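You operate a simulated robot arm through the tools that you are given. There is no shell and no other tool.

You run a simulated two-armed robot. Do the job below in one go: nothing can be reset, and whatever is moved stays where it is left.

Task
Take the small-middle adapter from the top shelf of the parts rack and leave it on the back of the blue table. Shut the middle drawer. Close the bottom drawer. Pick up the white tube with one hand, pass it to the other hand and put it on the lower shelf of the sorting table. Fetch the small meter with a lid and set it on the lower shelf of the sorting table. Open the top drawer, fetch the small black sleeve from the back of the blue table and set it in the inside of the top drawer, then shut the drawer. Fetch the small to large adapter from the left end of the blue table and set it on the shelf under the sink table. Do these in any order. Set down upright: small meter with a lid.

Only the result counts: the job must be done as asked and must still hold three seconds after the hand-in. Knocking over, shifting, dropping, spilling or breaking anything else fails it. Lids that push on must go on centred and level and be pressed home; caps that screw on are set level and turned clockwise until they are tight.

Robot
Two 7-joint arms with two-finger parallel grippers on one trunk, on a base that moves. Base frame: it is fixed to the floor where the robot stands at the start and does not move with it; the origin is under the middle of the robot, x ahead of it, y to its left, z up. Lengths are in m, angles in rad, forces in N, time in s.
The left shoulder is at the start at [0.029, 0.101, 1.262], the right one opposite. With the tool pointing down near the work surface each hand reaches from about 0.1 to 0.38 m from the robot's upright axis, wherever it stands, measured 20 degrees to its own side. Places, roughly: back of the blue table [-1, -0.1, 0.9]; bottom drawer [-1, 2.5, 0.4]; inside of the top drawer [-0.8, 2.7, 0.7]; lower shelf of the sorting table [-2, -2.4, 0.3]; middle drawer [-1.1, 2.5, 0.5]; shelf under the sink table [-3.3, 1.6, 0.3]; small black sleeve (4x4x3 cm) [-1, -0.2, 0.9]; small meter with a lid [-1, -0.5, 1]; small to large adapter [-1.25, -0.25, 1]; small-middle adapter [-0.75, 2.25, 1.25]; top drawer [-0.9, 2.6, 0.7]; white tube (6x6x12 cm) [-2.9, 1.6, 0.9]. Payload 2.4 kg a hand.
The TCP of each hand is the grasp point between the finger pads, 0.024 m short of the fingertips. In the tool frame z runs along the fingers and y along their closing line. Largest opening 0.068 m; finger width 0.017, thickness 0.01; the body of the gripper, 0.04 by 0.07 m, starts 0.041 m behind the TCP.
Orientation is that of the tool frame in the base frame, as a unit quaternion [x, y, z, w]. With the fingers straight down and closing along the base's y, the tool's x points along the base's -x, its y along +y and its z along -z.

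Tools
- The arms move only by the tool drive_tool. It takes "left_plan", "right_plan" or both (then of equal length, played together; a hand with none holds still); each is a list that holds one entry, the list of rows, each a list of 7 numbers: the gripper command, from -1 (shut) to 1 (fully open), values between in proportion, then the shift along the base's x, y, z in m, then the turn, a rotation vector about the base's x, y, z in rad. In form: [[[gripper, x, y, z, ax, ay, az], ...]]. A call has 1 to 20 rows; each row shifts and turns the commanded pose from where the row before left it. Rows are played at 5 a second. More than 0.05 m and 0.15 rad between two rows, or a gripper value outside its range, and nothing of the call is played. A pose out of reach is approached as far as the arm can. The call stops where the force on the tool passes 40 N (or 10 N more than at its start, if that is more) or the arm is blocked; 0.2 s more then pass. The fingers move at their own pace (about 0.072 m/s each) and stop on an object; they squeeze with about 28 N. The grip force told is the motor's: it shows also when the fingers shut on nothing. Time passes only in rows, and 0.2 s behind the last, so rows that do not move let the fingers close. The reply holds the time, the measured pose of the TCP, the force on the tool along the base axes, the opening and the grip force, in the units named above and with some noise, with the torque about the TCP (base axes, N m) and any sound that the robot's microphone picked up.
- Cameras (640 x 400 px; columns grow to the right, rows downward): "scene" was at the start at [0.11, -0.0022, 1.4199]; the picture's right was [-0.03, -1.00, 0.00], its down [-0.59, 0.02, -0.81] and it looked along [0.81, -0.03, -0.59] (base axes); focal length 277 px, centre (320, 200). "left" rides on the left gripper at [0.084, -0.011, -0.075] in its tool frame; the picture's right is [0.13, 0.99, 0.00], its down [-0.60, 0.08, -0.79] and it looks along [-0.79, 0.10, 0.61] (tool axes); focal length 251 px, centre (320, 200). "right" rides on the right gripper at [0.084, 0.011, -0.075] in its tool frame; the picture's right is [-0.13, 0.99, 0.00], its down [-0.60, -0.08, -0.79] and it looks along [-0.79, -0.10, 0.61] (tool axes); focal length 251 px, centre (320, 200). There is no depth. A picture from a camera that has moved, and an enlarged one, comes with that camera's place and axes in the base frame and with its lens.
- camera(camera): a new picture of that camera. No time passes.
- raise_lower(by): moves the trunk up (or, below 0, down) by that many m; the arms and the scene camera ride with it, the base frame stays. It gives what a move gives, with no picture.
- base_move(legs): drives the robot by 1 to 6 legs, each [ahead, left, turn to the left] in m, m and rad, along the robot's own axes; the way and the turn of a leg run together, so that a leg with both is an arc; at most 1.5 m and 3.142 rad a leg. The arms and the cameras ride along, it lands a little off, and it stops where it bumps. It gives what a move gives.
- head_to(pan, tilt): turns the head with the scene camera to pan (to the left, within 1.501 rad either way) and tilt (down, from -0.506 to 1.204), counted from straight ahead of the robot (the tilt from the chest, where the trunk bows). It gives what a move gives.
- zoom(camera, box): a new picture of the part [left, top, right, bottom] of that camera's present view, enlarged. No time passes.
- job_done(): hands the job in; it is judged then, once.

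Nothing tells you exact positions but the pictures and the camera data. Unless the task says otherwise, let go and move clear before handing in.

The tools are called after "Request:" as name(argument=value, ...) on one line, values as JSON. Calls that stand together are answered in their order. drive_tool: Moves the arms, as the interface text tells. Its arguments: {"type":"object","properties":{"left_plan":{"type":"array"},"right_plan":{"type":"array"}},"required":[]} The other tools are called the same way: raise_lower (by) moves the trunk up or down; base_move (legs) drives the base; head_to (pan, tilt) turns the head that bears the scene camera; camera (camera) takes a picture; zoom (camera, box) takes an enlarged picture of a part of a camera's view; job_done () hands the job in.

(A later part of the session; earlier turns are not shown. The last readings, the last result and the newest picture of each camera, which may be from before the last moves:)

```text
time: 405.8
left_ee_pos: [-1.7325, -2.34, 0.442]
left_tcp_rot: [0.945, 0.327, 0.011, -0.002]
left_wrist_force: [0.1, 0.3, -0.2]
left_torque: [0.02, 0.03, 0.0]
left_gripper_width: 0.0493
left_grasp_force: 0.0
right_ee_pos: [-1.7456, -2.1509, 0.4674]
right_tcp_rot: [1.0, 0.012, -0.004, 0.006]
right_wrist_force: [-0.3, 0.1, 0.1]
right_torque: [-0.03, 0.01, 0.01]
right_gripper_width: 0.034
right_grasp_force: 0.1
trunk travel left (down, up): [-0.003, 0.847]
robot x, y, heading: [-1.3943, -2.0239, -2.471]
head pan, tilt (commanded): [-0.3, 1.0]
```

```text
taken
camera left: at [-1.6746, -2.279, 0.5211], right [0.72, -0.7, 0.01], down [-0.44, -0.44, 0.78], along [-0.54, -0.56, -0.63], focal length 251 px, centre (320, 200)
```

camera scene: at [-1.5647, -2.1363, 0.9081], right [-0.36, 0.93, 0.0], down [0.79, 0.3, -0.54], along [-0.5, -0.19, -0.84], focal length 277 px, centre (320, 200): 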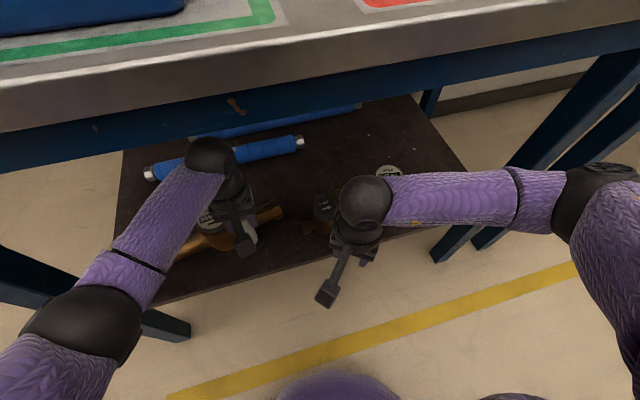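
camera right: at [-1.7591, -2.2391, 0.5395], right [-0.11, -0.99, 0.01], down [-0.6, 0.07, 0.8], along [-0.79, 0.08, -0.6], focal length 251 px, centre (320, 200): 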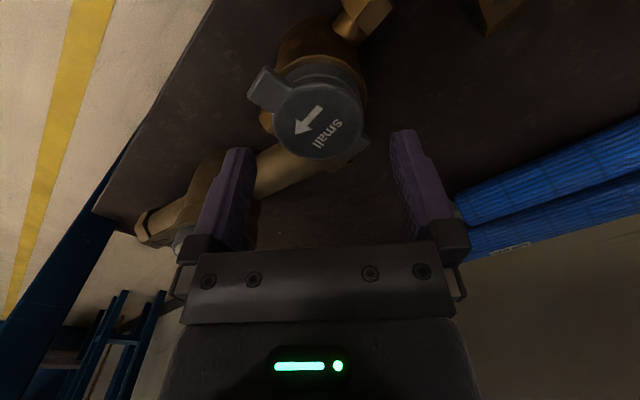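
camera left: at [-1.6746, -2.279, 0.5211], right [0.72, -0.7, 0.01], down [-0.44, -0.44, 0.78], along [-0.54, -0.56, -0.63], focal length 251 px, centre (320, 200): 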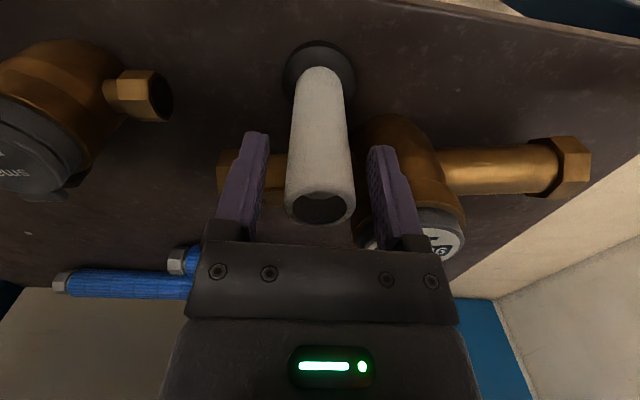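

The tube stands on its own. The fingers straddle it, so I'll retract the left hand straight back.

Request:
drive_tool(left_plan=[[[0.65, 0, 0, 0.01, 0, 0, 0], [0.65, 0.012, 0.0095, 0.01, 0, 0, 0], [0.65, 0.02, 0.0158, 0.008, 0, 0, 0], [0.65, 0.025, 0.0197, 0, 0, 0, 0], [0.65, 0.025, 0.0197, 0, 0, 0, 0], [0.65, 0.025, 0.0197, 0, 0, 0, 0], [0.3, 0, 0, 0, 0, 0, 0]]])

Request:
camera(camera="left")

Request:
base_move(legs=[[-0.15, 0, 0]])

Request:
head_to(pan=0.0, tilt=0.55)

Request:
camera(camera="scene")

```text
time: 407.4
left_ee_pos: [-1.6252, -2.2546, 0.4708]
left_tcp_rot: [0.945, 0.328, 0.01, -0.001]
left_wrist_force: [0.2, 0.5, 0.5]
left_torque: [-0.01, 0.01, -0.02]
left_gripper_width: 0.0441
left_grasp_force: 0.0
right_ee_pos: [-1.7458, -2.1513, 0.4675]
right_tcp_rot: [1.0, 0.013, -0.005, 0.005]
right_wrist_force: [-0.5, 0.4, 0.1]
right_torque: [-0.01, -0.04, 0.0]
right_gripper_width: 0.0342
right_grasp_force: 0.0
trunk travel left (down, up): [-0.003, 0.847]
robot x, y, heading: [-1.3914, -2.0268, -2.471]
head pan, tilt (commanded): [-0.3, 1.0]
```

```text
taken
camera left: at [-1.5664, -2.1934, 0.5484], right [0.72, -0.7, 0.01], down [-0.44, -0.44, 0.78], along [-0.54, -0.56, -0.63], focal length 251 px, centre (320, 200)
```

left: 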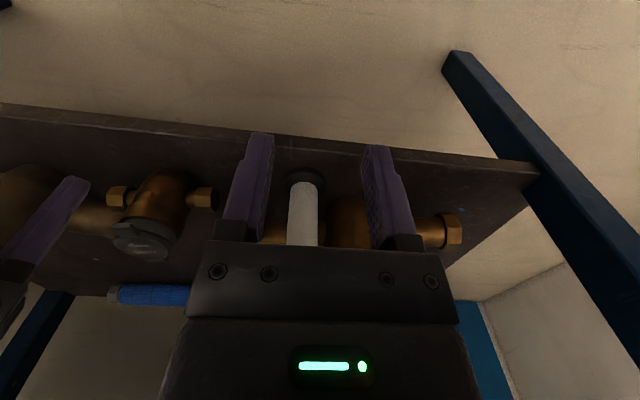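

```text
time: 408.7
left_ee_pos: [-1.5068, -2.1619, 0.4695]
left_tcp_rot: [0.945, 0.327, 0.011, -0.002]
left_wrist_force: [0.4, -0.2, 1.1]
left_torque: [0.01, 0.0, 0.02]
left_gripper_width: 0.044
left_grasp_force: 0.1
right_ee_pos: [-1.6279, -2.0572, 0.4669]
right_tcp_rot: [1.0, 0.012, -0.005, 0.005]
right_wrist_force: [0.0, 0.4, 0.4]
right_torque: [-0.01, 0.0, 0.02]
right_gripper_width: 0.0341
right_grasp_force: 0.1
trunk travel left (down, up): [-0.003, 0.847]
robot x, y, heading: [-1.2754, -1.9348, -2.477]
head pan, tilt (commanded): [-0.3, 1.0]
```

```text
time: 409.6
left_ee_pos: [-1.5052, -2.162, 0.4692]
left_tcp_rot: [0.945, 0.327, 0.01, -0.002]
left_wrist_force: [0.0, 0.6, -0.9]
left_torque: [0.02, 0.01, 0.01]
left_gripper_width: 0.0442
left_grasp_force: 0.1
right_ee_pos: [-1.6279, -2.057, 0.4672]
right_tcp_rot: [1.0, 0.012, -0.004, 0.006]
right_wrist_force: [1.0, 0.1, -0.5]
right_torque: [-0.06, 0.01, -0.01]
right_gripper_width: 0.0342
right_grasp_force: 0.0
trunk travel left (down, up): [-0.003, 0.847]
robot x, y, heading: [-1.2684, -1.9342, -2.474]
head pan, tilt (commanded): [0.0, 0.55]
```

```text
taken
camera scene: at [-1.4518, -2.074, 0.9446], right [-0.62, 0.79, 0.0], down [0.41, 0.32, -0.85], along [-0.67, -0.53, -0.52], focal length 277 px, centre (320, 200)
```

scene: 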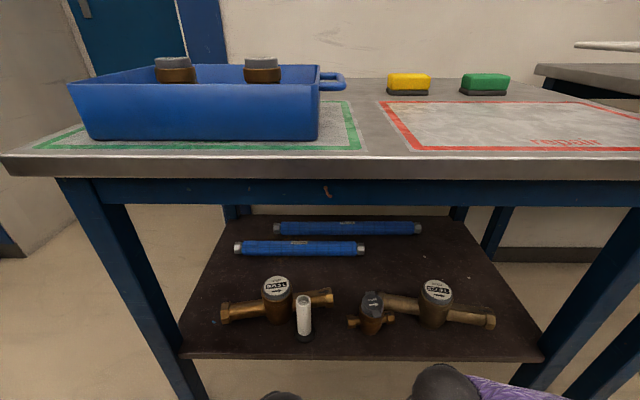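

Comparing with earlier pictures, both brass meters kept their centres but were turned about 10°: their inner ends were pushed back. Let me zoom in to check everything before correcting.

Request:
zoom(camera="scene", box=[200, 260, 360, 360])

Request:
zoom(camera="scene", box=[340, 260, 500, 360])

Request:
camera(camera="right")

Request:
camera(camera="left")

```text
4.00 times, centred on (280, 310) of scene
camera zoom: at [-1.4518, -2.074, 0.9446], right [-0.62, 0.79, 0.0], down [0.41, 0.32, -0.85], along [-0.67, -0.53, -0.52], focal length 1108 px, centre (480, -240)
```

zoom: 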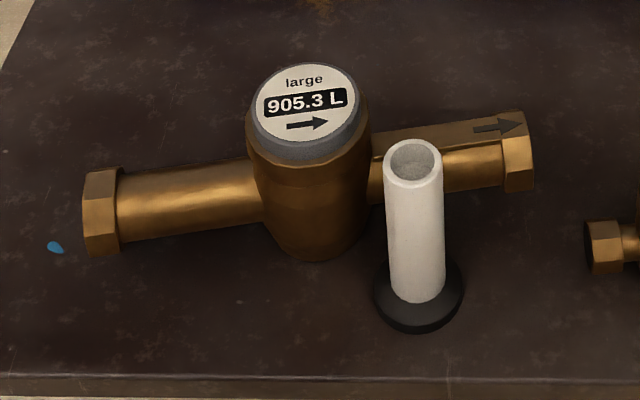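

```text
4.00 times, centred on (420, 310) of scene
camera zoom: at [-1.4518, -2.074, 0.9446], right [-0.62, 0.79, 0.0], down [0.41, 0.32, -0.85], along [-0.67, -0.53, -0.52], focal length 1108 px, centre (-80, -240)
```

zoom: 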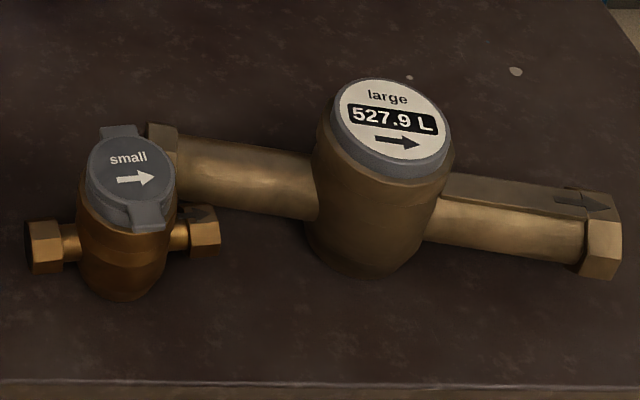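

```text
taken
camera right: at [-1.5425, -2.065, 0.5406], right [-0.11, -0.99, 0.01], down [-0.6, 0.07, 0.8], along [-0.79, 0.08, -0.6], focal length 251 px, centre (320, 200)
```

right: 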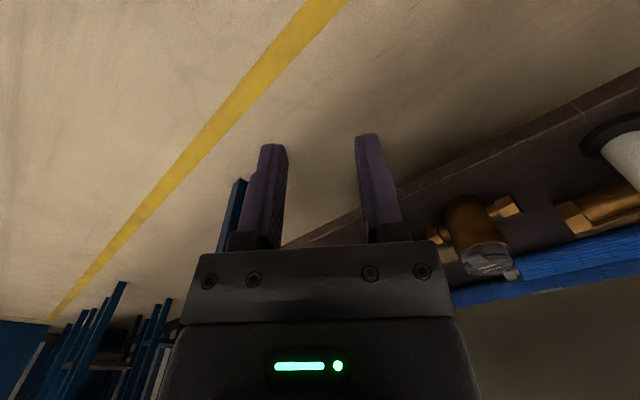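

```text
taken
camera left: at [-1.4486, -2.1004, 0.5484], right [0.71, -0.7, 0.01], down [-0.44, -0.44, 0.78], along [-0.54, -0.56, -0.63], focal length 251 px, centre (320, 200)
```

left: 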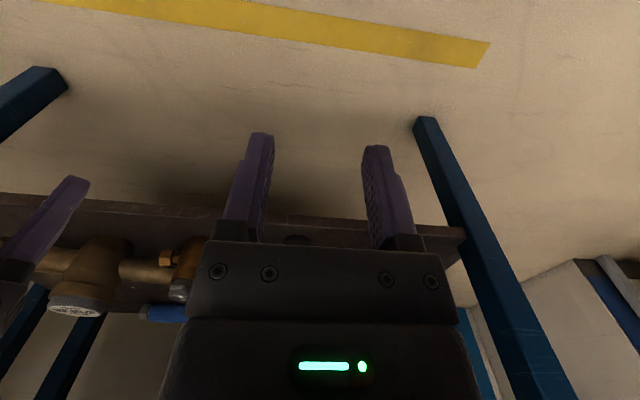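

Both large meters kept their centres but were turned ~10°. I'll gently push their outer ends back with closed, tilted fingers. First the right one with the left hand: tuck the right hand, tilt the left hand, and shift to the right.

Request:
drive_tool(left_plan=[[[-1, 0, 0, 0.0, -0.0756, 0.0957, 0], [-1, 0, 0, 0, -0.0756, 0.0957, 0], [-1, 0, 0, 0, -0.0756, 0.0957, 0], [-1, 0, 0, 0, -0.0756, 0.0957, 0], [-1, 0, 0, 0, -0.0756, 0.0957, 0], [-1, 0, 0, 0, 0, 0, 0]]], right_plan=[[[-1, 0.0172, 0.0136, 0.016, 0, 0, 0], [-1, 0.0172, 0.0136, 0.016, 0, 0, 0], [-1, 0.0172, 0.0136, 0.016, 0, 0, 0], [-1, 0.0172, 0.0136, 0.016, 0, 0, 0], [-1, 0.0172, 0.0136, 0.016, 0, 0, 0], [-1, 0, 0, 0, 0, 0, 0]]])

Request:
base_move(legs=[[0, -0.45, 0]])

Request:
camera(camera="scene")

Request:
camera(camera="left")

```text
time: 411.0
left_ee_pos: [-1.508, -2.1618, 0.4703]
left_tcp_rot: [0.904, 0.314, -0.274, 0.098]
left_wrist_force: [0.1, 0.1, 0.2]
left_torque: [-0.02, -0.02, -0.01]
left_gripper_width: 0.0
left_grasp_force: 23.6
right_ee_pos: [-1.5647, -2.0152, 0.5283]
right_tcp_rot: [1.0, 0.011, -0.004, 0.005]
right_wrist_force: [0.2, -0.3, -0.6]
right_torque: [-0.01, 0.03, 0.02]
right_gripper_width: 0.0
right_grasp_force: 23.7
right hand out of reach, approached as far as the arm can: row 4, 5
trunk travel left (down, up): [-0.003, 0.847]
robot x, y, heading: [-1.2687, -1.9337, -2.476]
head pan, tilt (commanded): [0.0, 0.55]
```

```text
time: 413.7
left_ee_pos: [-1.7799, -1.814, 0.4695]
left_tcp_rot: [0.903, 0.316, -0.273, 0.098]
left_wrist_force: [0.1, -1.1, -0.3]
left_torque: [-0.02, 0.0, 0.02]
left_gripper_width: 0.0
left_grasp_force: 23.8
right_ee_pos: [-1.8384, -1.669, 0.5276]
right_tcp_rot: [1.0, 0.013, -0.004, 0.005]
right_wrist_force: [0.3, -0.5, 0.5]
right_torque: [-0.03, 0.0, 0.01]
right_gripper_width: 0.0
right_grasp_force: 23.6
trunk travel left (down, up): [-0.003, 0.847]
robot x, y, heading: [-1.5487, -1.5875, -2.474]
head pan, tilt (commanded): [0.0, 0.55]
```

```text
taken
camera scene: at [-1.7259, -1.7261, 0.9447], right [-0.62, 0.78, 0.0], down [0.41, 0.32, -0.85], along [-0.67, -0.53, -0.52], focal length 277 px, centre (320, 200)
```

scene: 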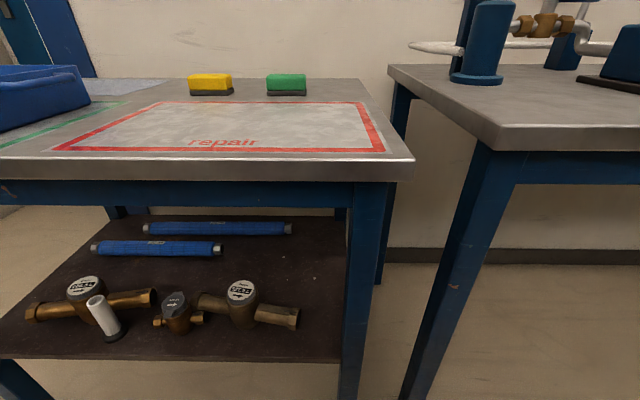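

```text
taken
camera left: at [-1.7, -1.7346, 0.4876], right [0.7, -0.71, -0.07], down [0.0, -0.1, 1.0], along [-0.71, -0.7, -0.07], focal length 251 px, centre (320, 200)
```

left: 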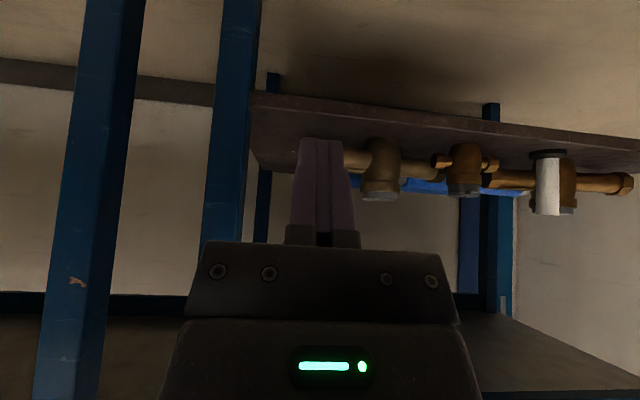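

Request:
base_move(legs=[[0.09, 0, 0]])

Request:
drive_tool(left_plan=[[[-1, 0.0155, -0.0196, -0.01, -0.09, 0.115, 0], [-1, -0.0235, -0.0186, -0.025, 0, 0, 0], [-1, -0.0235, -0.0186, -0.025, 0, 0, 0], [-1, -0.0275, -0.0217, -0.02, 0, 0, 0], [-1, -0.0275, -0.0217, -0.015, 0, 0, 0], [-1, 0, 0, 0, 0, 0, 0]]])

Request:
camera(camera="left")

Request:
camera(camera="scene")

```text
time: 414.8
left_ee_pos: [-1.8525, -1.8702, 0.47]
left_tcp_rot: [0.904, 0.316, -0.273, 0.097]
left_wrist_force: [-0.2, -0.2, 0.5]
left_torque: [0.01, 0.03, 0.03]
left_gripper_width: 0.0
left_grasp_force: 24.0
right_ee_pos: [-1.9104, -1.7256, 0.5282]
right_tcp_rot: [1.0, 0.014, -0.003, 0.005]
right_wrist_force: [-0.2, -0.5, 0.5]
right_torque: [-0.03, 0.01, 0.04]
right_gripper_width: 0.0002
right_grasp_force: 23.8
trunk travel left (down, up): [-0.003, 0.847]
robot x, y, heading: [-1.6188, -1.6392, -2.471]
head pan, tilt (commanded): [0.0, 0.55]
```

```text
time: 416.2
left_ee_pos: [-1.9375, -1.9709, 0.3758]
left_tcp_rot: [0.881, 0.308, -0.338, 0.119]
left_wrist_force: [-0.5, 0.4, -0.3]
left_torque: [0.01, 0.0, -0.01]
left_gripper_width: 0.0001
left_grasp_force: 23.7
right_ee_pos: [-1.9112, -1.726, 0.5283]
right_tcp_rot: [1.0, 0.014, -0.003, 0.005]
right_wrist_force: [-0.3, 1.1, 0.2]
right_torque: [-0.01, -0.02, -0.03]
right_gripper_width: 0.0001
right_grasp_force: 23.3
trunk travel left (down, up): [-0.003, 0.847]
robot x, y, heading: [-1.6202, -1.6432, -2.469]
head pan, tilt (commanded): [0.0, 0.55]
```

```text
taken
camera left: at [-1.856, -1.8905, 0.3757], right [0.69, -0.71, -0.08], down [0.11, -0.01, 0.99], along [-0.71, -0.7, 0.08], focal length 251 px, centre (320, 200)
```

left: 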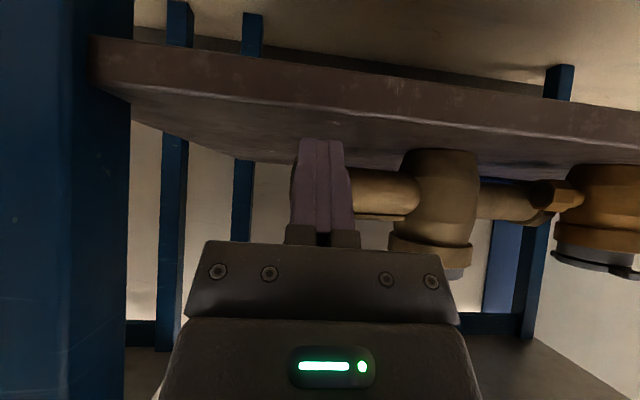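

```text
taken
camera scene: at [-1.7973, -1.783, 0.9447], right [-0.62, 0.78, 0.0], down [0.41, 0.32, -0.85], along [-0.67, -0.53, -0.52], focal length 277 px, centre (320, 200)
```

scene: 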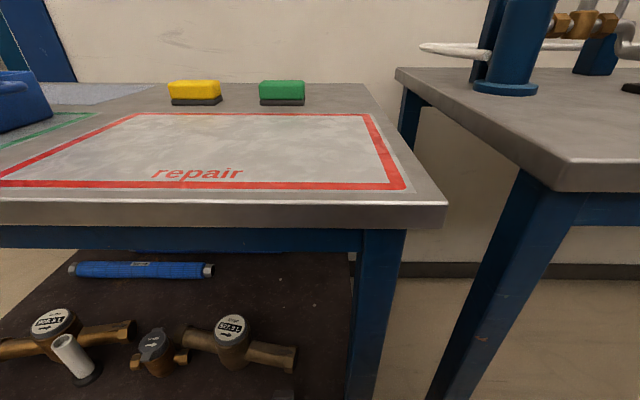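

Request:
drive_tool(left_plan=[[[-1, -0.0196, -0.0155, -0.004, 0, 0, 0], [-1, -0.0196, -0.0155, 0, 0, 0, 0], [-1, -0.0079, -0.0062, 0, 0, 0, 0], [-1, 0, 0, 0, 0, 0, 0]]])

Request:
camera(camera="left")

Request:
camera(camera="scene")

```text
time: 417.2
left_ee_pos: [-1.9855, -2.0075, 0.3719]
left_tcp_rot: [0.881, 0.308, -0.338, 0.12]
left_wrist_force: [-0.1, 1.1, -2.8]
left_torque: [0.01, -0.02, -0.05]
left_gripper_width: 0.0
left_grasp_force: 23.5
right_ee_pos: [-1.9115, -1.725, 0.5265]
right_tcp_rot: [1.0, 0.014, -0.004, 0.005]
right_wrist_force: [-0.2, -0.2, -0.6]
right_torque: [-0.03, -0.02, 0.02]
right_gripper_width: 0.0
right_grasp_force: 23.1
trunk travel left (down, up): [-0.003, 0.847]
robot x, y, heading: [-1.6188, -1.645, -2.469]
head pan, tilt (commanded): [0.0, 0.55]
```

```text
taken
camera left: at [-1.9029, -1.9284, 0.372], right [0.69, -0.71, -0.08], down [0.11, -0.01, 0.99], along [-0.71, -0.7, 0.07], focal length 251 px, centre (320, 200)
```

left: 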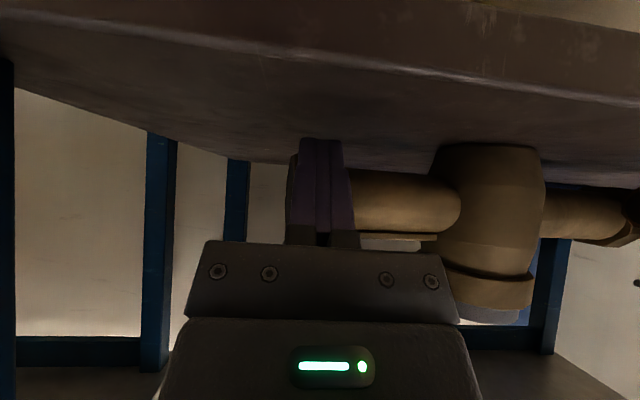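

```text
taken
camera scene: at [-1.7974, -1.7831, 0.9446], right [-0.62, 0.78, 0.0], down [0.41, 0.32, -0.85], along [-0.67, -0.53, -0.52], focal length 277 px, centre (320, 200)
```

scene: 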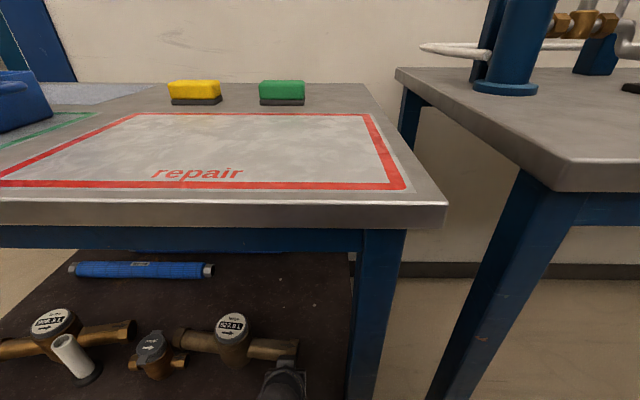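

Request:
zoom(camera="scene", box=[110, 300, 310, 400])

```text
3.20 times, centred on (210, 350) of scene
camera zoom: at [-1.7974, -1.7831, 0.9446], right [-0.62, 0.78, 0.0], down [0.41, 0.32, -0.85], along [-0.67, -0.53, -0.52], focal length 886 px, centre (672, -280)
```

zoom: 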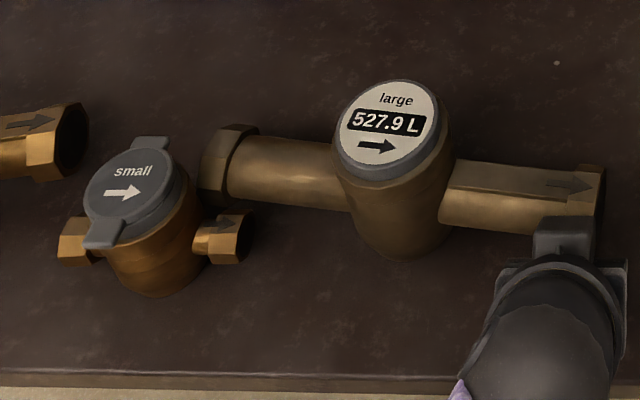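

The right meter is back to within about 5° and still clear of the small meter. Retract, then do the same for the left meter with the right hand.

Request:
drive_tool(left_plan=[[[-1, 0.0235, 0.0186, 0.005, 0, 0, 0], [-1, 0.0235, 0.0186, 0.01, 0, 0, 0], [-1, 0.0235, 0.0186, 0.015, 0, 0, 0], [-1, 0.0235, 0.0186, 0.015, 0, 0, 0], [-1, 0.0235, 0.0186, 0.02, 0, 0, 0], [-1, 0.0157, 0.0124, 0.02, 0, 0, 0]]])

Request:
base_move(legs=[[-0.1, 0, 0], [0, 0.72, 0]])

Request:
camera(camera="scene")

Request:
camera(camera="right")

```text
time: 418.2
left_ee_pos: [-1.9347, -2.0131, 0.4714]
left_tcp_rot: [0.847, 0.274, -0.412, 0.193]
left_wrist_force: [-0.4, -1.0, -0.8]
left_torque: [-0.02, 0.02, 0.0]
left_gripper_width: 0.0
left_grasp_force: 23.9
right_ee_pos: [-1.9106, -1.7293, 0.5293]
right_tcp_rot: [1.0, 0.014, -0.004, 0.001]
right_wrist_force: [-0.9, 0.5, 0.8]
right_torque: [0.03, 0.0, 0.02]
right_gripper_width: 0.0001
right_grasp_force: 23.9
trunk travel left (down, up): [-0.003, 0.847]
robot x, y, heading: [-1.6196, -1.6399, -2.47]
head pan, tilt (commanded): [0.0, 0.55]
stopped in row 4 (left hand): the arm was blocked; the commanded pose is now the measured one
```

```text
time: 422.8
left_ee_pos: [-1.4282, -2.503, 0.4667]
left_tcp_rot: [0.85, 0.268, -0.412, 0.19]
left_wrist_force: [1.1, -0.6, -0.2]
left_torque: [-0.02, 0.01, 0.02]
left_gripper_width: 0.0001
left_grasp_force: 23.6
right_ee_pos: [-1.4002, -2.2209, 0.5269]
right_tcp_rot: [1.0, 0.007, -0.005, -0.001]
right_wrist_force: [-0.8, -1.2, -0.4]
right_torque: [0.04, -0.02, 0.01]
right_gripper_width: 0.0
right_grasp_force: 23.2
trunk travel left (down, up): [-0.003, 0.847]
robot x, y, heading: [-1.1074, -2.1345, -2.487]
head pan, tilt (commanded): [0.0, 0.55]
```

```text
taken
camera scene: at [-1.2871, -2.2838, 0.9438], right [-0.61, 0.79, 0.01], down [0.41, 0.33, -0.85], along [-0.68, -0.51, -0.53], focal length 277 px, centre (320, 200)
```

scene: 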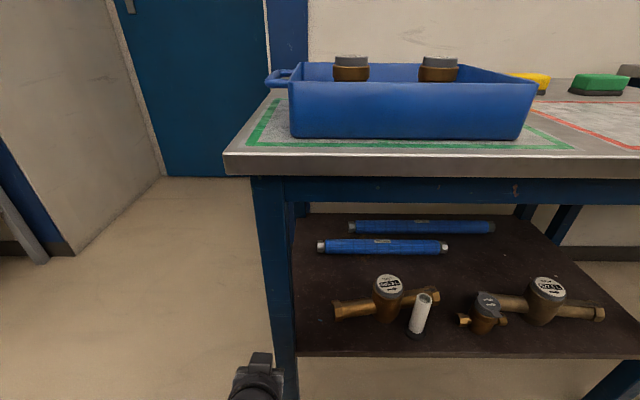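

```text
taken
camera right: at [-1.3144, -2.2295, 0.6014], right [-0.12, -0.99, 0.0], down [-0.6, 0.07, 0.8], along [-0.79, 0.09, -0.6], focal length 251 px, centre (320, 200)
```

right: 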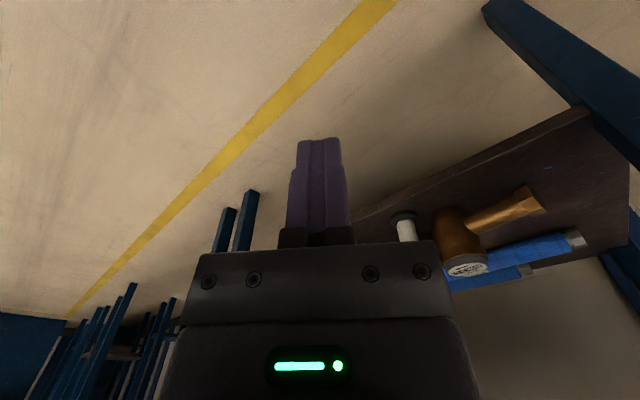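

Something blocked the left arm briefly under the table edge, but all items are still standing. I'll first bring the left hand back away from the table leg.

Request:
drive_tool(left_plan=[[[-1, 0.0314, 0.0248, 0, 0, 0, 0], [-1, 0.0314, 0.0248, 0, 0.0744, -0.0942, 0], [-1, 0.0314, 0.0248, 0, 0.0744, -0.0942, 0], [-1, 0.0314, 0.0248, 0, 0.0744, -0.0942, 0], [-1, 0.0157, 0.0124, 0, 0.0744, -0.0942, 0], [-1, 0, 0, 0, 0.0744, -0.0942, 0], [-1, 0, 0, 0, 0, 0, 0]]])

Request:
camera(camera="scene")

Request:
zoom(camera="scene", box=[320, 260, 640, 360])

```text
time: 423.4
left_ee_pos: [-1.405, -2.5126, 0.5267]
left_tcp_rot: [0.831, 0.235, -0.442, 0.243]
left_wrist_force: [0.3, -0.3, 0.1]
left_torque: [0.0, 0.03, -0.01]
left_gripper_width: 0.0
left_grasp_force: 23.9
right_ee_pos: [-1.4019, -2.22, 0.5277]
right_tcp_rot: [1.0, 0.007, -0.004, 0.0]
right_wrist_force: [-0.2, -0.8, -0.8]
right_torque: [0.04, -0.03, -0.02]
right_gripper_width: 0.0
right_grasp_force: 23.4
trunk travel left (down, up): [-0.003, 0.847]
robot x, y, heading: [-1.1078, -2.1382, -2.486]
head pan, tilt (commanded): [0.0, 0.55]
stopped in row 3 (left hand): the arm was blocked; the commanded pose is now the measured one
```

```text
taken
camera scene: at [-1.2897, -2.2826, 0.9435], right [-0.61, 0.79, 0.01], down [0.42, 0.33, -0.85], along [-0.67, -0.52, -0.53], focal length 277 px, centre (320, 200)
```

scene: 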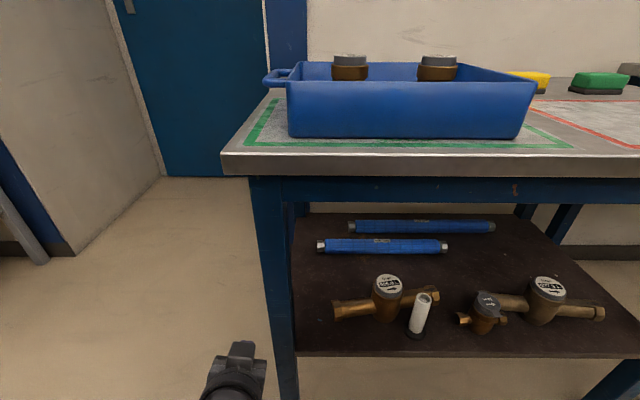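

```text
2.00 times, centred on (480, 310) of scene
camera zoom: at [-1.2897, -2.2826, 0.9435], right [-0.61, 0.79, 0.01], down [0.42, 0.33, -0.85], along [-0.67, -0.52, -0.53], focal length 554 px, centre (0, -20)
```

zoom: 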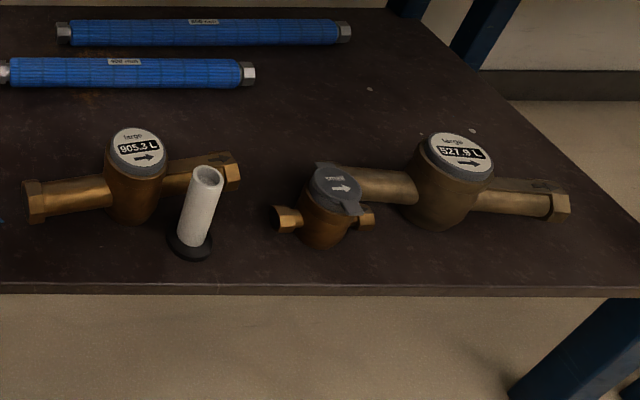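

The left arm is folding against my own body while tilted. I'll un-tilt it in place first, then retract.

Request:
drive_tool(left_plan=[[[-1, -0.015, -0.012, 0, 0.0744, -0.0942, 0], [-1, -0.015, -0.012, 0, 0.0744, -0.0942, 0], [-1, 0, 0, 0.01, 0.0744, -0.0942, 0], [-1, 0, 0, 0.01, 0.0744, -0.0942, 0], [-1, 0, 0, 0.01, 0.0744, -0.0942, 0], [-1, 0, 0, 0, 0.0744, -0.0942, 0], [-1, 0, 0, 0, 0.0744, -0.0942, 0], [-1, 0, 0, 0, 0, 0, 0]]])

Request:
camera(camera="scene")

```text
time: 425.1
left_ee_pos: [-1.436, -2.5291, 0.5581]
left_tcp_rot: [0.958, 0.256, -0.092, 0.09]
left_wrist_force: [-0.7, -3.1, -1.2]
left_torque: [0.07, 0.08, -0.28]
left_gripper_width: 0.0
left_grasp_force: 23.3
right_ee_pos: [-1.4004, -2.216, 0.5277]
right_tcp_rot: [1.0, 0.007, -0.003, 0.004]
right_wrist_force: [-0.1, -0.5, -0.2]
right_torque: [-0.01, -0.02, -0.05]
right_gripper_width: 0.0001
right_grasp_force: 24.0
trunk travel left (down, up): [-0.003, 0.847]
robot x, y, heading: [-1.1066, -2.1386, -2.483]
head pan, tilt (commanded): [0.0, 0.55]
stopped in row 8 (left hand): the force on the tool passed its limit at 81 N (the readings are from after the stop); the commanded pose is now the measured one
```

```text
taken
camera scene: at [-1.2882, -2.2752, 0.9447], right [-0.61, 0.79, 0.0], down [0.41, 0.32, -0.85], along [-0.68, -0.52, -0.52], focal length 277 px, centre (320, 200)
```

scene: 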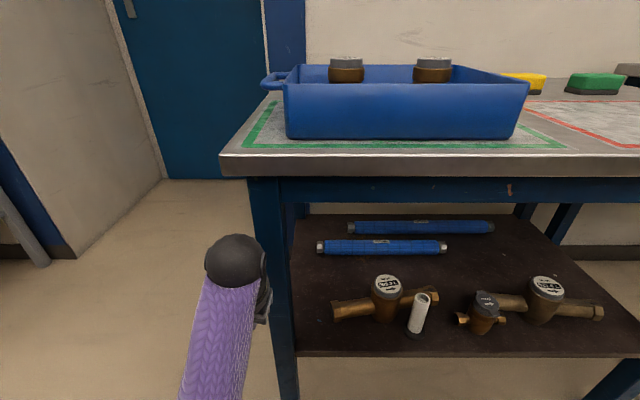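

The left hand touched the table leg lightly; the table did not move. Now it can be drawn back, away from the leg.

Request:
drive_tool(left_plan=[[[-1, 0.015, -0.018, 0, 0, 0, 0], [-1, 0.015, -0.01, 0, 0, 0, 0], [-1, 0.0275, 0.0217, 0, 0, 0, 0], [-1, 0.0275, 0.0217, 0, 0, 0, 0], [-1, 0.0275, 0.0217, 0, 0, 0, 0], [-1, 0.0196, 0.0155, 0, 0.05, -0.06, 0], [-1, 0, 0, 0, 0.05, -0.06, 0]]])

Request:
camera(camera="scene")

```text
time: 425.4
left_ee_pos: [-1.4265, -2.5434, 0.5597]
left_tcp_rot: [0.957, 0.258, -0.096, 0.091]
left_wrist_force: [-5.3, -8.8, -4.6]
left_torque: [0.03, 0.2, -0.46]
left_gripper_width: 0.0
left_grasp_force: 24.1
right_ee_pos: [-1.4007, -2.2165, 0.5282]
right_tcp_rot: [1.0, 0.007, -0.004, 0.005]
right_wrist_force: [0.1, -0.6, 0.4]
right_torque: [-0.02, 0.0, 0.01]
right_gripper_width: 0.0001
right_grasp_force: 22.7
trunk travel left (down, up): [-0.003, 0.847]
robot x, y, heading: [-1.1089, -2.136, -2.483]
head pan, tilt (commanded): [0.0, 0.55]
stopped in row 1 (left hand): the force on the tool passed its limit at 53 N (the readings are from after the stop); the commanded pose is now the measured one
```

```text
taken
camera scene: at [-1.2882, -2.2752, 0.9447], right [-0.61, 0.79, 0.0], down [0.41, 0.32, -0.85], along [-0.68, -0.52, -0.52], focal length 277 px, centre (320, 200)
```

scene: 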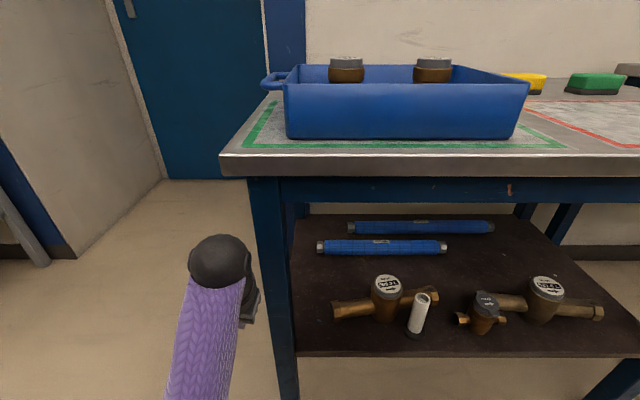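

Request:
camera(camera="left")

Request:
head_to(pan=0.6, tilt=1.1)

Request:
camera(camera="scene")

```text
taken
camera left: at [-1.3497, -2.4765, 0.612], right [0.62, -0.78, 0.09], down [-0.36, -0.18, 0.91], along [-0.7, -0.6, -0.4], focal length 251 px, centre (320, 200)
```

left: 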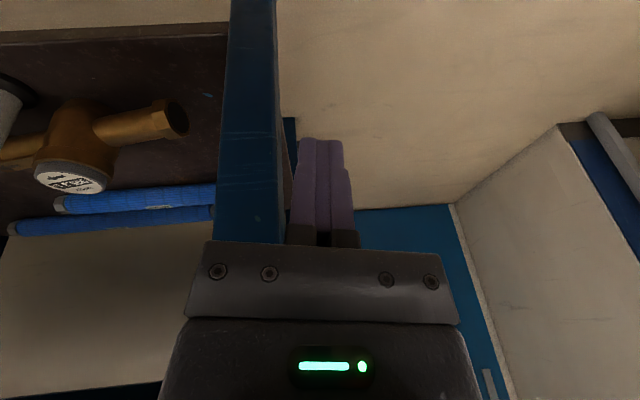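

```text
time: 426.4
left_ee_pos: [-1.4256, -2.5438, 0.5585]
left_tcp_rot: [0.957, 0.258, -0.095, 0.09]
left_wrist_force: [-12.2, -10.9, -7.2]
left_torque: [0.01, 0.04, -0.06]
left_gripper_width: 0.0002
left_grasp_force: 23.6
right_ee_pos: [-1.4006, -2.216, 0.528]
right_tcp_rot: [1.0, 0.007, -0.004, 0.004]
right_wrist_force: [1.0, 0.7, 0.4]
right_torque: [0.02, 0.01, 0.03]
right_gripper_width: 0.0
right_grasp_force: 23.8
trunk travel left (down, up): [-0.003, 0.847]
robot x, y, heading: [-1.1083, -2.1349, -2.482]
head pan, tilt (commanded): [0.6, 1.1]
```

```text
taken
camera scene: at [-1.2366, -2.2804, 0.9016], right [-0.95, 0.31, 0.0], down [0.28, 0.85, -0.45], along [-0.14, -0.43, -0.89], focal length 277 px, centre (320, 200)
```

scene: 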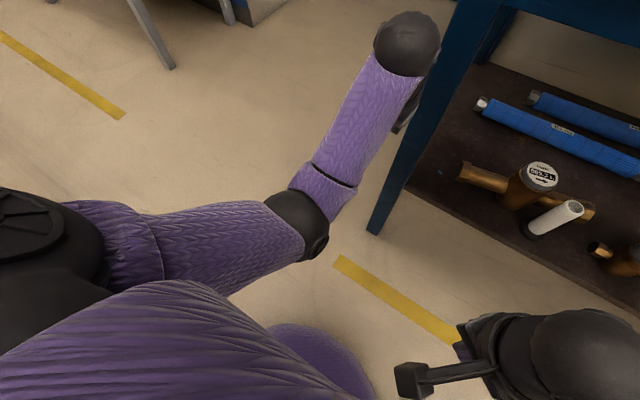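

Request:
drive_tool(left_plan=[[[-1, -0.008, -0.006, 0.0, 0, 0, 0], [-1, 0, 0, 0, 0, 0, 0]]])

Request:
drive_tool(left_plan=[[[-1, 0.006, -0.008, 0.0, 0, 0, 0], [-1, 0, 0, 0, 0, 0, 0]]])

```text
time: 427.1
left_ee_pos: [-1.4323, -2.5494, 0.5598]
left_tcp_rot: [0.957, 0.258, -0.096, 0.088]
left_wrist_force: [0.3, -0.3, 0.1]
left_torque: [0.03, -0.01, -0.04]
left_gripper_width: 0.0
left_grasp_force: 24.0
right_ee_pos: [-1.4014, -2.2164, 0.5282]
right_tcp_rot: [1.0, 0.007, -0.005, 0.004]
right_wrist_force: [0.4, -0.3, 1.1]
right_torque: [0.0, -0.01, 0.0]
right_gripper_width: 0.0
right_grasp_force: 22.6
trunk travel left (down, up): [-0.003, 0.847]
robot x, y, heading: [-1.1065, -2.1371, -2.489]
head pan, tilt (commanded): [0.6, 1.1]
```

```text
time: 427.6
left_ee_pos: [-1.4266, -2.5579, 0.5594]
left_tcp_rot: [0.957, 0.258, -0.095, 0.089]
left_wrist_force: [-0.1, 0.8, -0.1]
left_torque: [0.03, -0.03, 0.01]
left_gripper_width: 0.0
left_grasp_force: 23.1
right_ee_pos: [-1.4013, -2.2166, 0.527]
right_tcp_rot: [1.0, 0.007, -0.004, 0.004]
right_wrist_force: [-0.2, 0.3, -0.4]
right_torque: [-0.01, -0.03, 0.0]
right_gripper_width: 0.0
right_grasp_force: 23.4
trunk travel left (down, up): [-0.003, 0.847]
robot x, y, heading: [-1.1037, -2.134, -2.487]
head pan, tilt (commanded): [0.6, 1.1]
```

Freed. Move further left to clear the leg, then back.

Request:
drive_tool(left_plan=[[[-1, 0.0124, -0.0157, 0.0, 0, 0, 0], [-1, 0.0124, -0.0157, 0.0, 0, 0, 0], [-1, 0.0124, -0.0157, 0, 0, 0, 0], [-1, 0.0124, -0.0157, 0, 0, 0, 0], [-1, 0, 0, 0, 0, 0, 0]]])

Request:
drive_tool(left_plan=[[[-1, 0.02, 0.016, 0.0, 0, 0, 0], [-1, 0.0275, 0.0217, 0.0, 0, 0, 0], [-1, 0.0275, 0.0217, 0, 0, 0, 0], [-1, 0.0275, 0.0217, 0, 0, 0, 0], [-1, 0, 0, 0, 0.05, -0.06, 0], [-1, 0, 0, 0, 0.05, -0.06, 0]]])

Request:
camera(camera="scene")

```text
time: 428.9
left_ee_pos: [-1.3775, -2.6193, 0.5591]
left_tcp_rot: [0.957, 0.257, -0.095, 0.088]
left_wrist_force: [0.2, 0.2, -0.5]
left_torque: [-0.01, 0.01, 0.03]
left_gripper_width: 0.0
left_grasp_force: 23.5
right_ee_pos: [-1.4008, -2.217, 0.5276]
right_tcp_rot: [1.0, 0.007, -0.004, 0.004]
right_wrist_force: [0.6, 0.5, -0.3]
right_torque: [0.02, 0.0, 0.01]
right_gripper_width: 0.0
right_grasp_force: 24.0
trunk travel left (down, up): [-0.003, 0.847]
robot x, y, heading: [-1.1116, -2.135, -2.487]
head pan, tilt (commanded): [0.6, 1.1]
```

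```text
time: 430.2
left_ee_pos: [-1.3063, -2.5718, 0.5474]
left_tcp_rot: [0.965, 0.256, -0.024, 0.058]
left_wrist_force: [1.0, 0.3, -0.6]
left_torque: [0.01, 0.0, -0.01]
left_gripper_width: 0.0002
left_grasp_force: 23.6
left hand out of reach, approached as far as the arm can: row 4, 5, 6
right_ee_pos: [-1.3999, -2.2163, 0.5286]
right_tcp_rot: [1.0, 0.007, -0.004, 0.004]
right_wrist_force: [0.5, 0.1, 0.1]
right_torque: [0.01, -0.01, 0.01]
right_gripper_width: 0.0
right_grasp_force: 23.5
trunk travel left (down, up): [-0.003, 0.847]
robot x, y, heading: [-1.1081, -2.1401, -2.488]
head pan, tilt (commanded): [0.6, 1.1]
```

```text
taken
camera scene: at [-1.2365, -2.2804, 0.9016], right [-0.95, 0.31, 0.0], down [0.28, 0.85, -0.45], along [-0.14, -0.43, -0.89], focal length 277 px, centre (320, 200)
```

scene: 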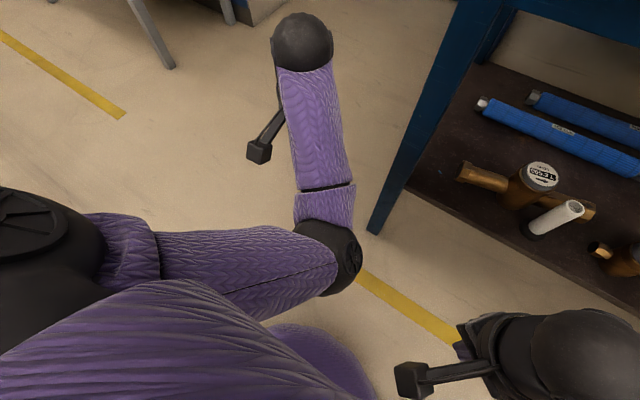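

The left arm is clear now beside the table. Next, tilt the right hand forward and bring it toward the outer end of the left meter.

Request:
drive_tool(right_plan=[[[-1, -0.0162, -0.028, -0.03, -0.0868, 0.11, 0], [-1, -0.0162, -0.028, -0.03, -0.0868, 0.11, 0], [-1, -0.0162, -0.028, -0.03, -0.0868, 0.11, 0], [-1, -0.0162, -0.028, -0.03, -0.0868, 0.11, 0], [-1, -0.0162, -0.028, -0.03, -0.0868, 0.11, 0], [-1, 0, 0, 0, 0, 0, 0]]])

Request:
base_move(legs=[[0.07, 0, 0.013]])

Request:
head_to(pan=0.0, tilt=0.7)

Request:
camera(camera="scene")

Request:
camera(camera="right")

```text
time: 431.6
left_ee_pos: [-1.306, -2.5714, 0.5467]
left_tcp_rot: [0.965, 0.256, -0.024, 0.058]
left_wrist_force: [1.7, 0.5, 0.1]
left_torque: [0.02, 0.02, 0.02]
left_gripper_width: 0.0
left_grasp_force: 23.8
right_ee_pos: [-1.4777, -2.3612, 0.38]
right_tcp_rot: [0.938, 0.007, -0.275, 0.213]
right_wrist_force: [-0.5, -0.5, -0.2]
right_torque: [-0.01, -0.01, 0.03]
right_gripper_width: 0.0002
right_grasp_force: 23.9
right hand out of reach, approached as far as the arm can: row 5
trunk travel left (down, up): [-0.003, 0.847]
robot x, y, heading: [-1.1098, -2.1372, -2.486]
head pan, tilt (commanded): [0.6, 1.1]
```

```text
time: 432.7
left_ee_pos: [-1.3571, -2.6179, 0.5478]
left_tcp_rot: [0.963, 0.264, -0.024, 0.058]
left_wrist_force: [-0.9, -0.2, 0.0]
left_torque: [-0.02, 0.01, -0.02]
left_gripper_width: 0.0
left_grasp_force: 23.8
right_ee_pos: [-1.5289, -2.4097, 0.3796]
right_tcp_rot: [0.938, 0.012, -0.274, 0.213]
right_wrist_force: [-0.1, 0.6, 0.2]
right_torque: [0.01, 0.01, 0.0]
right_gripper_width: 0.0
right_grasp_force: 23.3
trunk travel left (down, up): [-0.003, 0.847]
robot x, y, heading: [-1.1633, -2.1796, -2.47]
head pan, tilt (commanded): [0.6, 1.1]
```

```text
time: 433.7
left_ee_pos: [-1.3557, -2.6182, 0.5467]
left_tcp_rot: [0.962, 0.264, -0.023, 0.058]
left_wrist_force: [0.7, -0.2, -0.4]
left_torque: [-0.02, -0.02, 0.03]
left_gripper_width: 0.0002
left_grasp_force: 23.8
right_ee_pos: [-1.5289, -2.4086, 0.3802]
right_tcp_rot: [0.938, 0.013, -0.274, 0.214]
right_wrist_force: [-0.8, 0.2, -0.1]
right_torque: [0.02, 0.0, 0.02]
right_gripper_width: 0.0
right_grasp_force: 23.6
trunk travel left (down, up): [-0.003, 0.847]
robot x, y, heading: [-1.1606, -2.1804, -2.47]
head pan, tilt (commanded): [0.0, 0.7]
```

```text
taken
camera scene: at [-1.338, -2.3182, 0.9315], right [-0.62, 0.78, 0.0], down [0.51, 0.4, -0.76], along [-0.6, -0.48, -0.64], focal length 277 px, centre (320, 200)
```

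scene: 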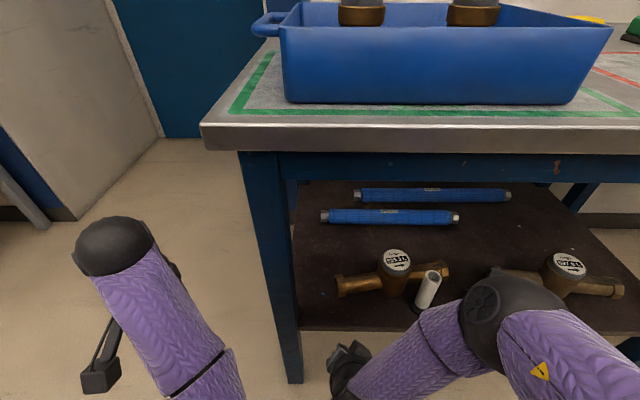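

```text
taken
camera right: at [-1.4181, -2.3958, 0.3971], right [0.03, -0.89, 0.46], down [-0.12, 0.45, 0.88], along [-0.99, -0.08, -0.1], focal length 251 px, centre (320, 200)
```

right: 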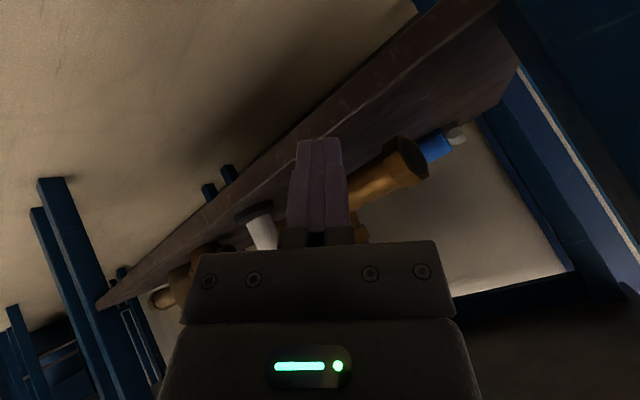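

Request:
base_move(legs=[[0.04, 0, 0]])

Request:
drive_tool(right_plan=[[[-1, -0.0196, -0.0155, -0.005, 0, 0, 0], [-1, -0.0196, -0.0155, 0, 0, 0, 0], [-1, -0.0157, -0.0124, 0, 0, 0, 0], [-1, 0, 0, 0, 0, 0, 0]]])

Request:
camera(camera="scene")

Request:
camera(camera="right")

```text
time: 434.6
left_ee_pos: [-1.3866, -2.6427, 0.5473]
left_tcp_rot: [0.963, 0.263, -0.024, 0.058]
left_wrist_force: [1.3, 0.7, 0.6]
left_torque: [-0.01, 0.0, -0.02]
left_gripper_width: 0.0
left_grasp_force: 23.1
right_ee_pos: [-1.5606, -2.4349, 0.3807]
right_tcp_rot: [0.938, 0.013, -0.273, 0.213]
right_wrist_force: [0.1, 0.1, 0.6]
right_torque: [0.01, 0.0, 0.0]
right_gripper_width: 0.0
right_grasp_force: 24.0
trunk travel left (down, up): [-0.003, 0.847]
robot x, y, heading: [-1.1952, -2.2045, -2.47]
head pan, tilt (commanded): [0.0, 0.7]
```

```text
time: 435.6
left_ee_pos: [-1.3871, -2.6428, 0.5456]
left_tcp_rot: [0.963, 0.263, -0.024, 0.058]
left_wrist_force: [0.5, 0.1, 1.6]
left_torque: [-0.02, -0.01, 0.01]
left_gripper_width: 0.0
left_grasp_force: 23.2
right_ee_pos: [-1.617, -2.479, 0.3762]
right_tcp_rot: [0.938, 0.013, -0.272, 0.213]
right_wrist_force: [1.3, 0.2, -2.0]
right_torque: [0.04, -0.02, 0.04]
right_gripper_width: 0.0002
right_grasp_force: 23.4
trunk travel left (down, up): [-0.003, 0.847]
robot x, y, heading: [-1.196, -2.2036, -2.465]
head pan, tilt (commanded): [0.0, 0.7]
```

```text
taken
camera scene: at [-1.3697, -2.3435, 0.9315], right [-0.62, 0.78, 0.0], down [0.5, 0.4, -0.76], along [-0.6, -0.48, -0.64], focal length 277 px, centre (320, 200)
```

scene: 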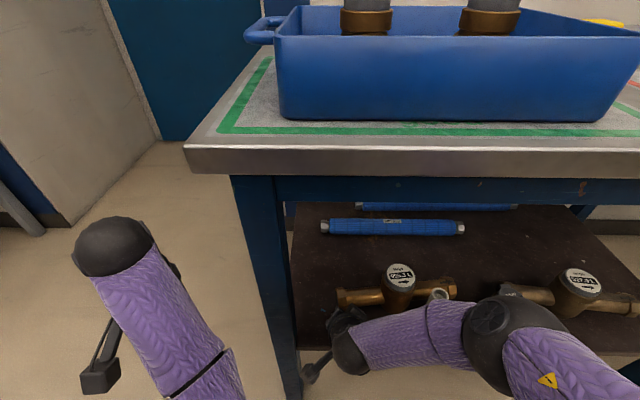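

```text
taken
camera right: at [-1.5051, -2.4649, 0.3923], right [0.03, -0.89, 0.46], down [-0.12, 0.45, 0.88], along [-0.99, -0.08, -0.1], focal length 251 px, centre (320, 200)
```

right: 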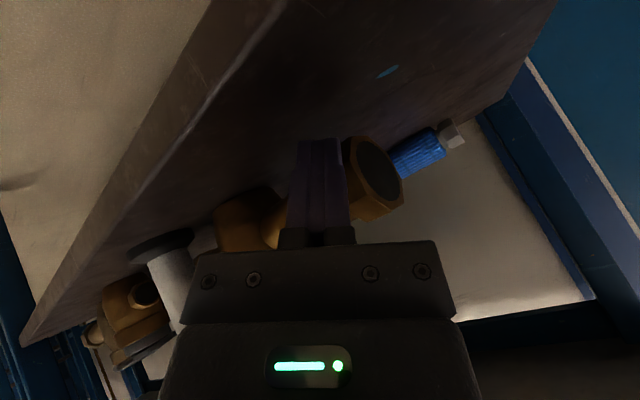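

Request:
drive_tool(right_plan=[[[-1, -0.0079, -0.0062, 0, 0, 0, 0], [-1, -0.0047, -0.0037, 0, 0, 0, 0], [-1, 0, 0, 0, 0, 0, 0]]])

Request:
zoom(camera="scene", box=[320, 240, 480, 340])

```text
time: 436.4
left_ee_pos: [-1.3869, -2.6417, 0.5477]
left_tcp_rot: [0.963, 0.263, -0.023, 0.058]
left_wrist_force: [0.3, -0.9, -0.4]
left_torque: [0.01, 0.03, -0.02]
left_gripper_width: 0.0
left_grasp_force: 23.0
right_ee_pos: [-1.6288, -2.4876, 0.375]
right_tcp_rot: [0.938, 0.013, -0.273, 0.214]
right_wrist_force: [1.1, -0.3, -0.7]
right_torque: [0.01, -0.02, 0.03]
right_gripper_width: 0.0
right_grasp_force: 23.8
trunk travel left (down, up): [-0.003, 0.847]
robot x, y, heading: [-1.1983, -2.2032, -2.468]
head pan, tilt (commanded): [0.0, 0.7]
```

```text
4.00 times, centred on (400, 290) of scene
camera zoom: at [-1.3696, -2.3435, 0.9315], right [-0.62, 0.78, 0.0], down [0.5, 0.4, -0.76], along [-0.6, -0.48, -0.64], focal length 1108 px, centre (0, -160)
```

zoom: 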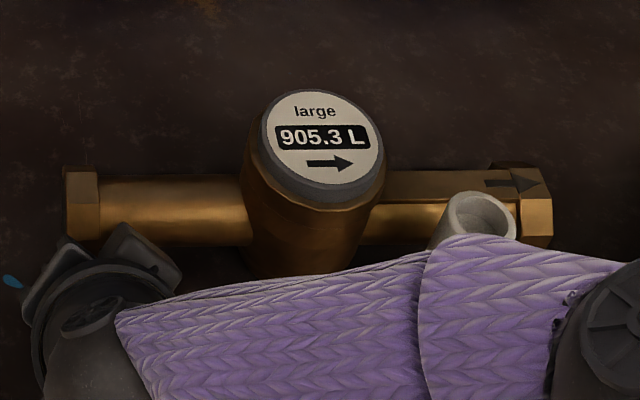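

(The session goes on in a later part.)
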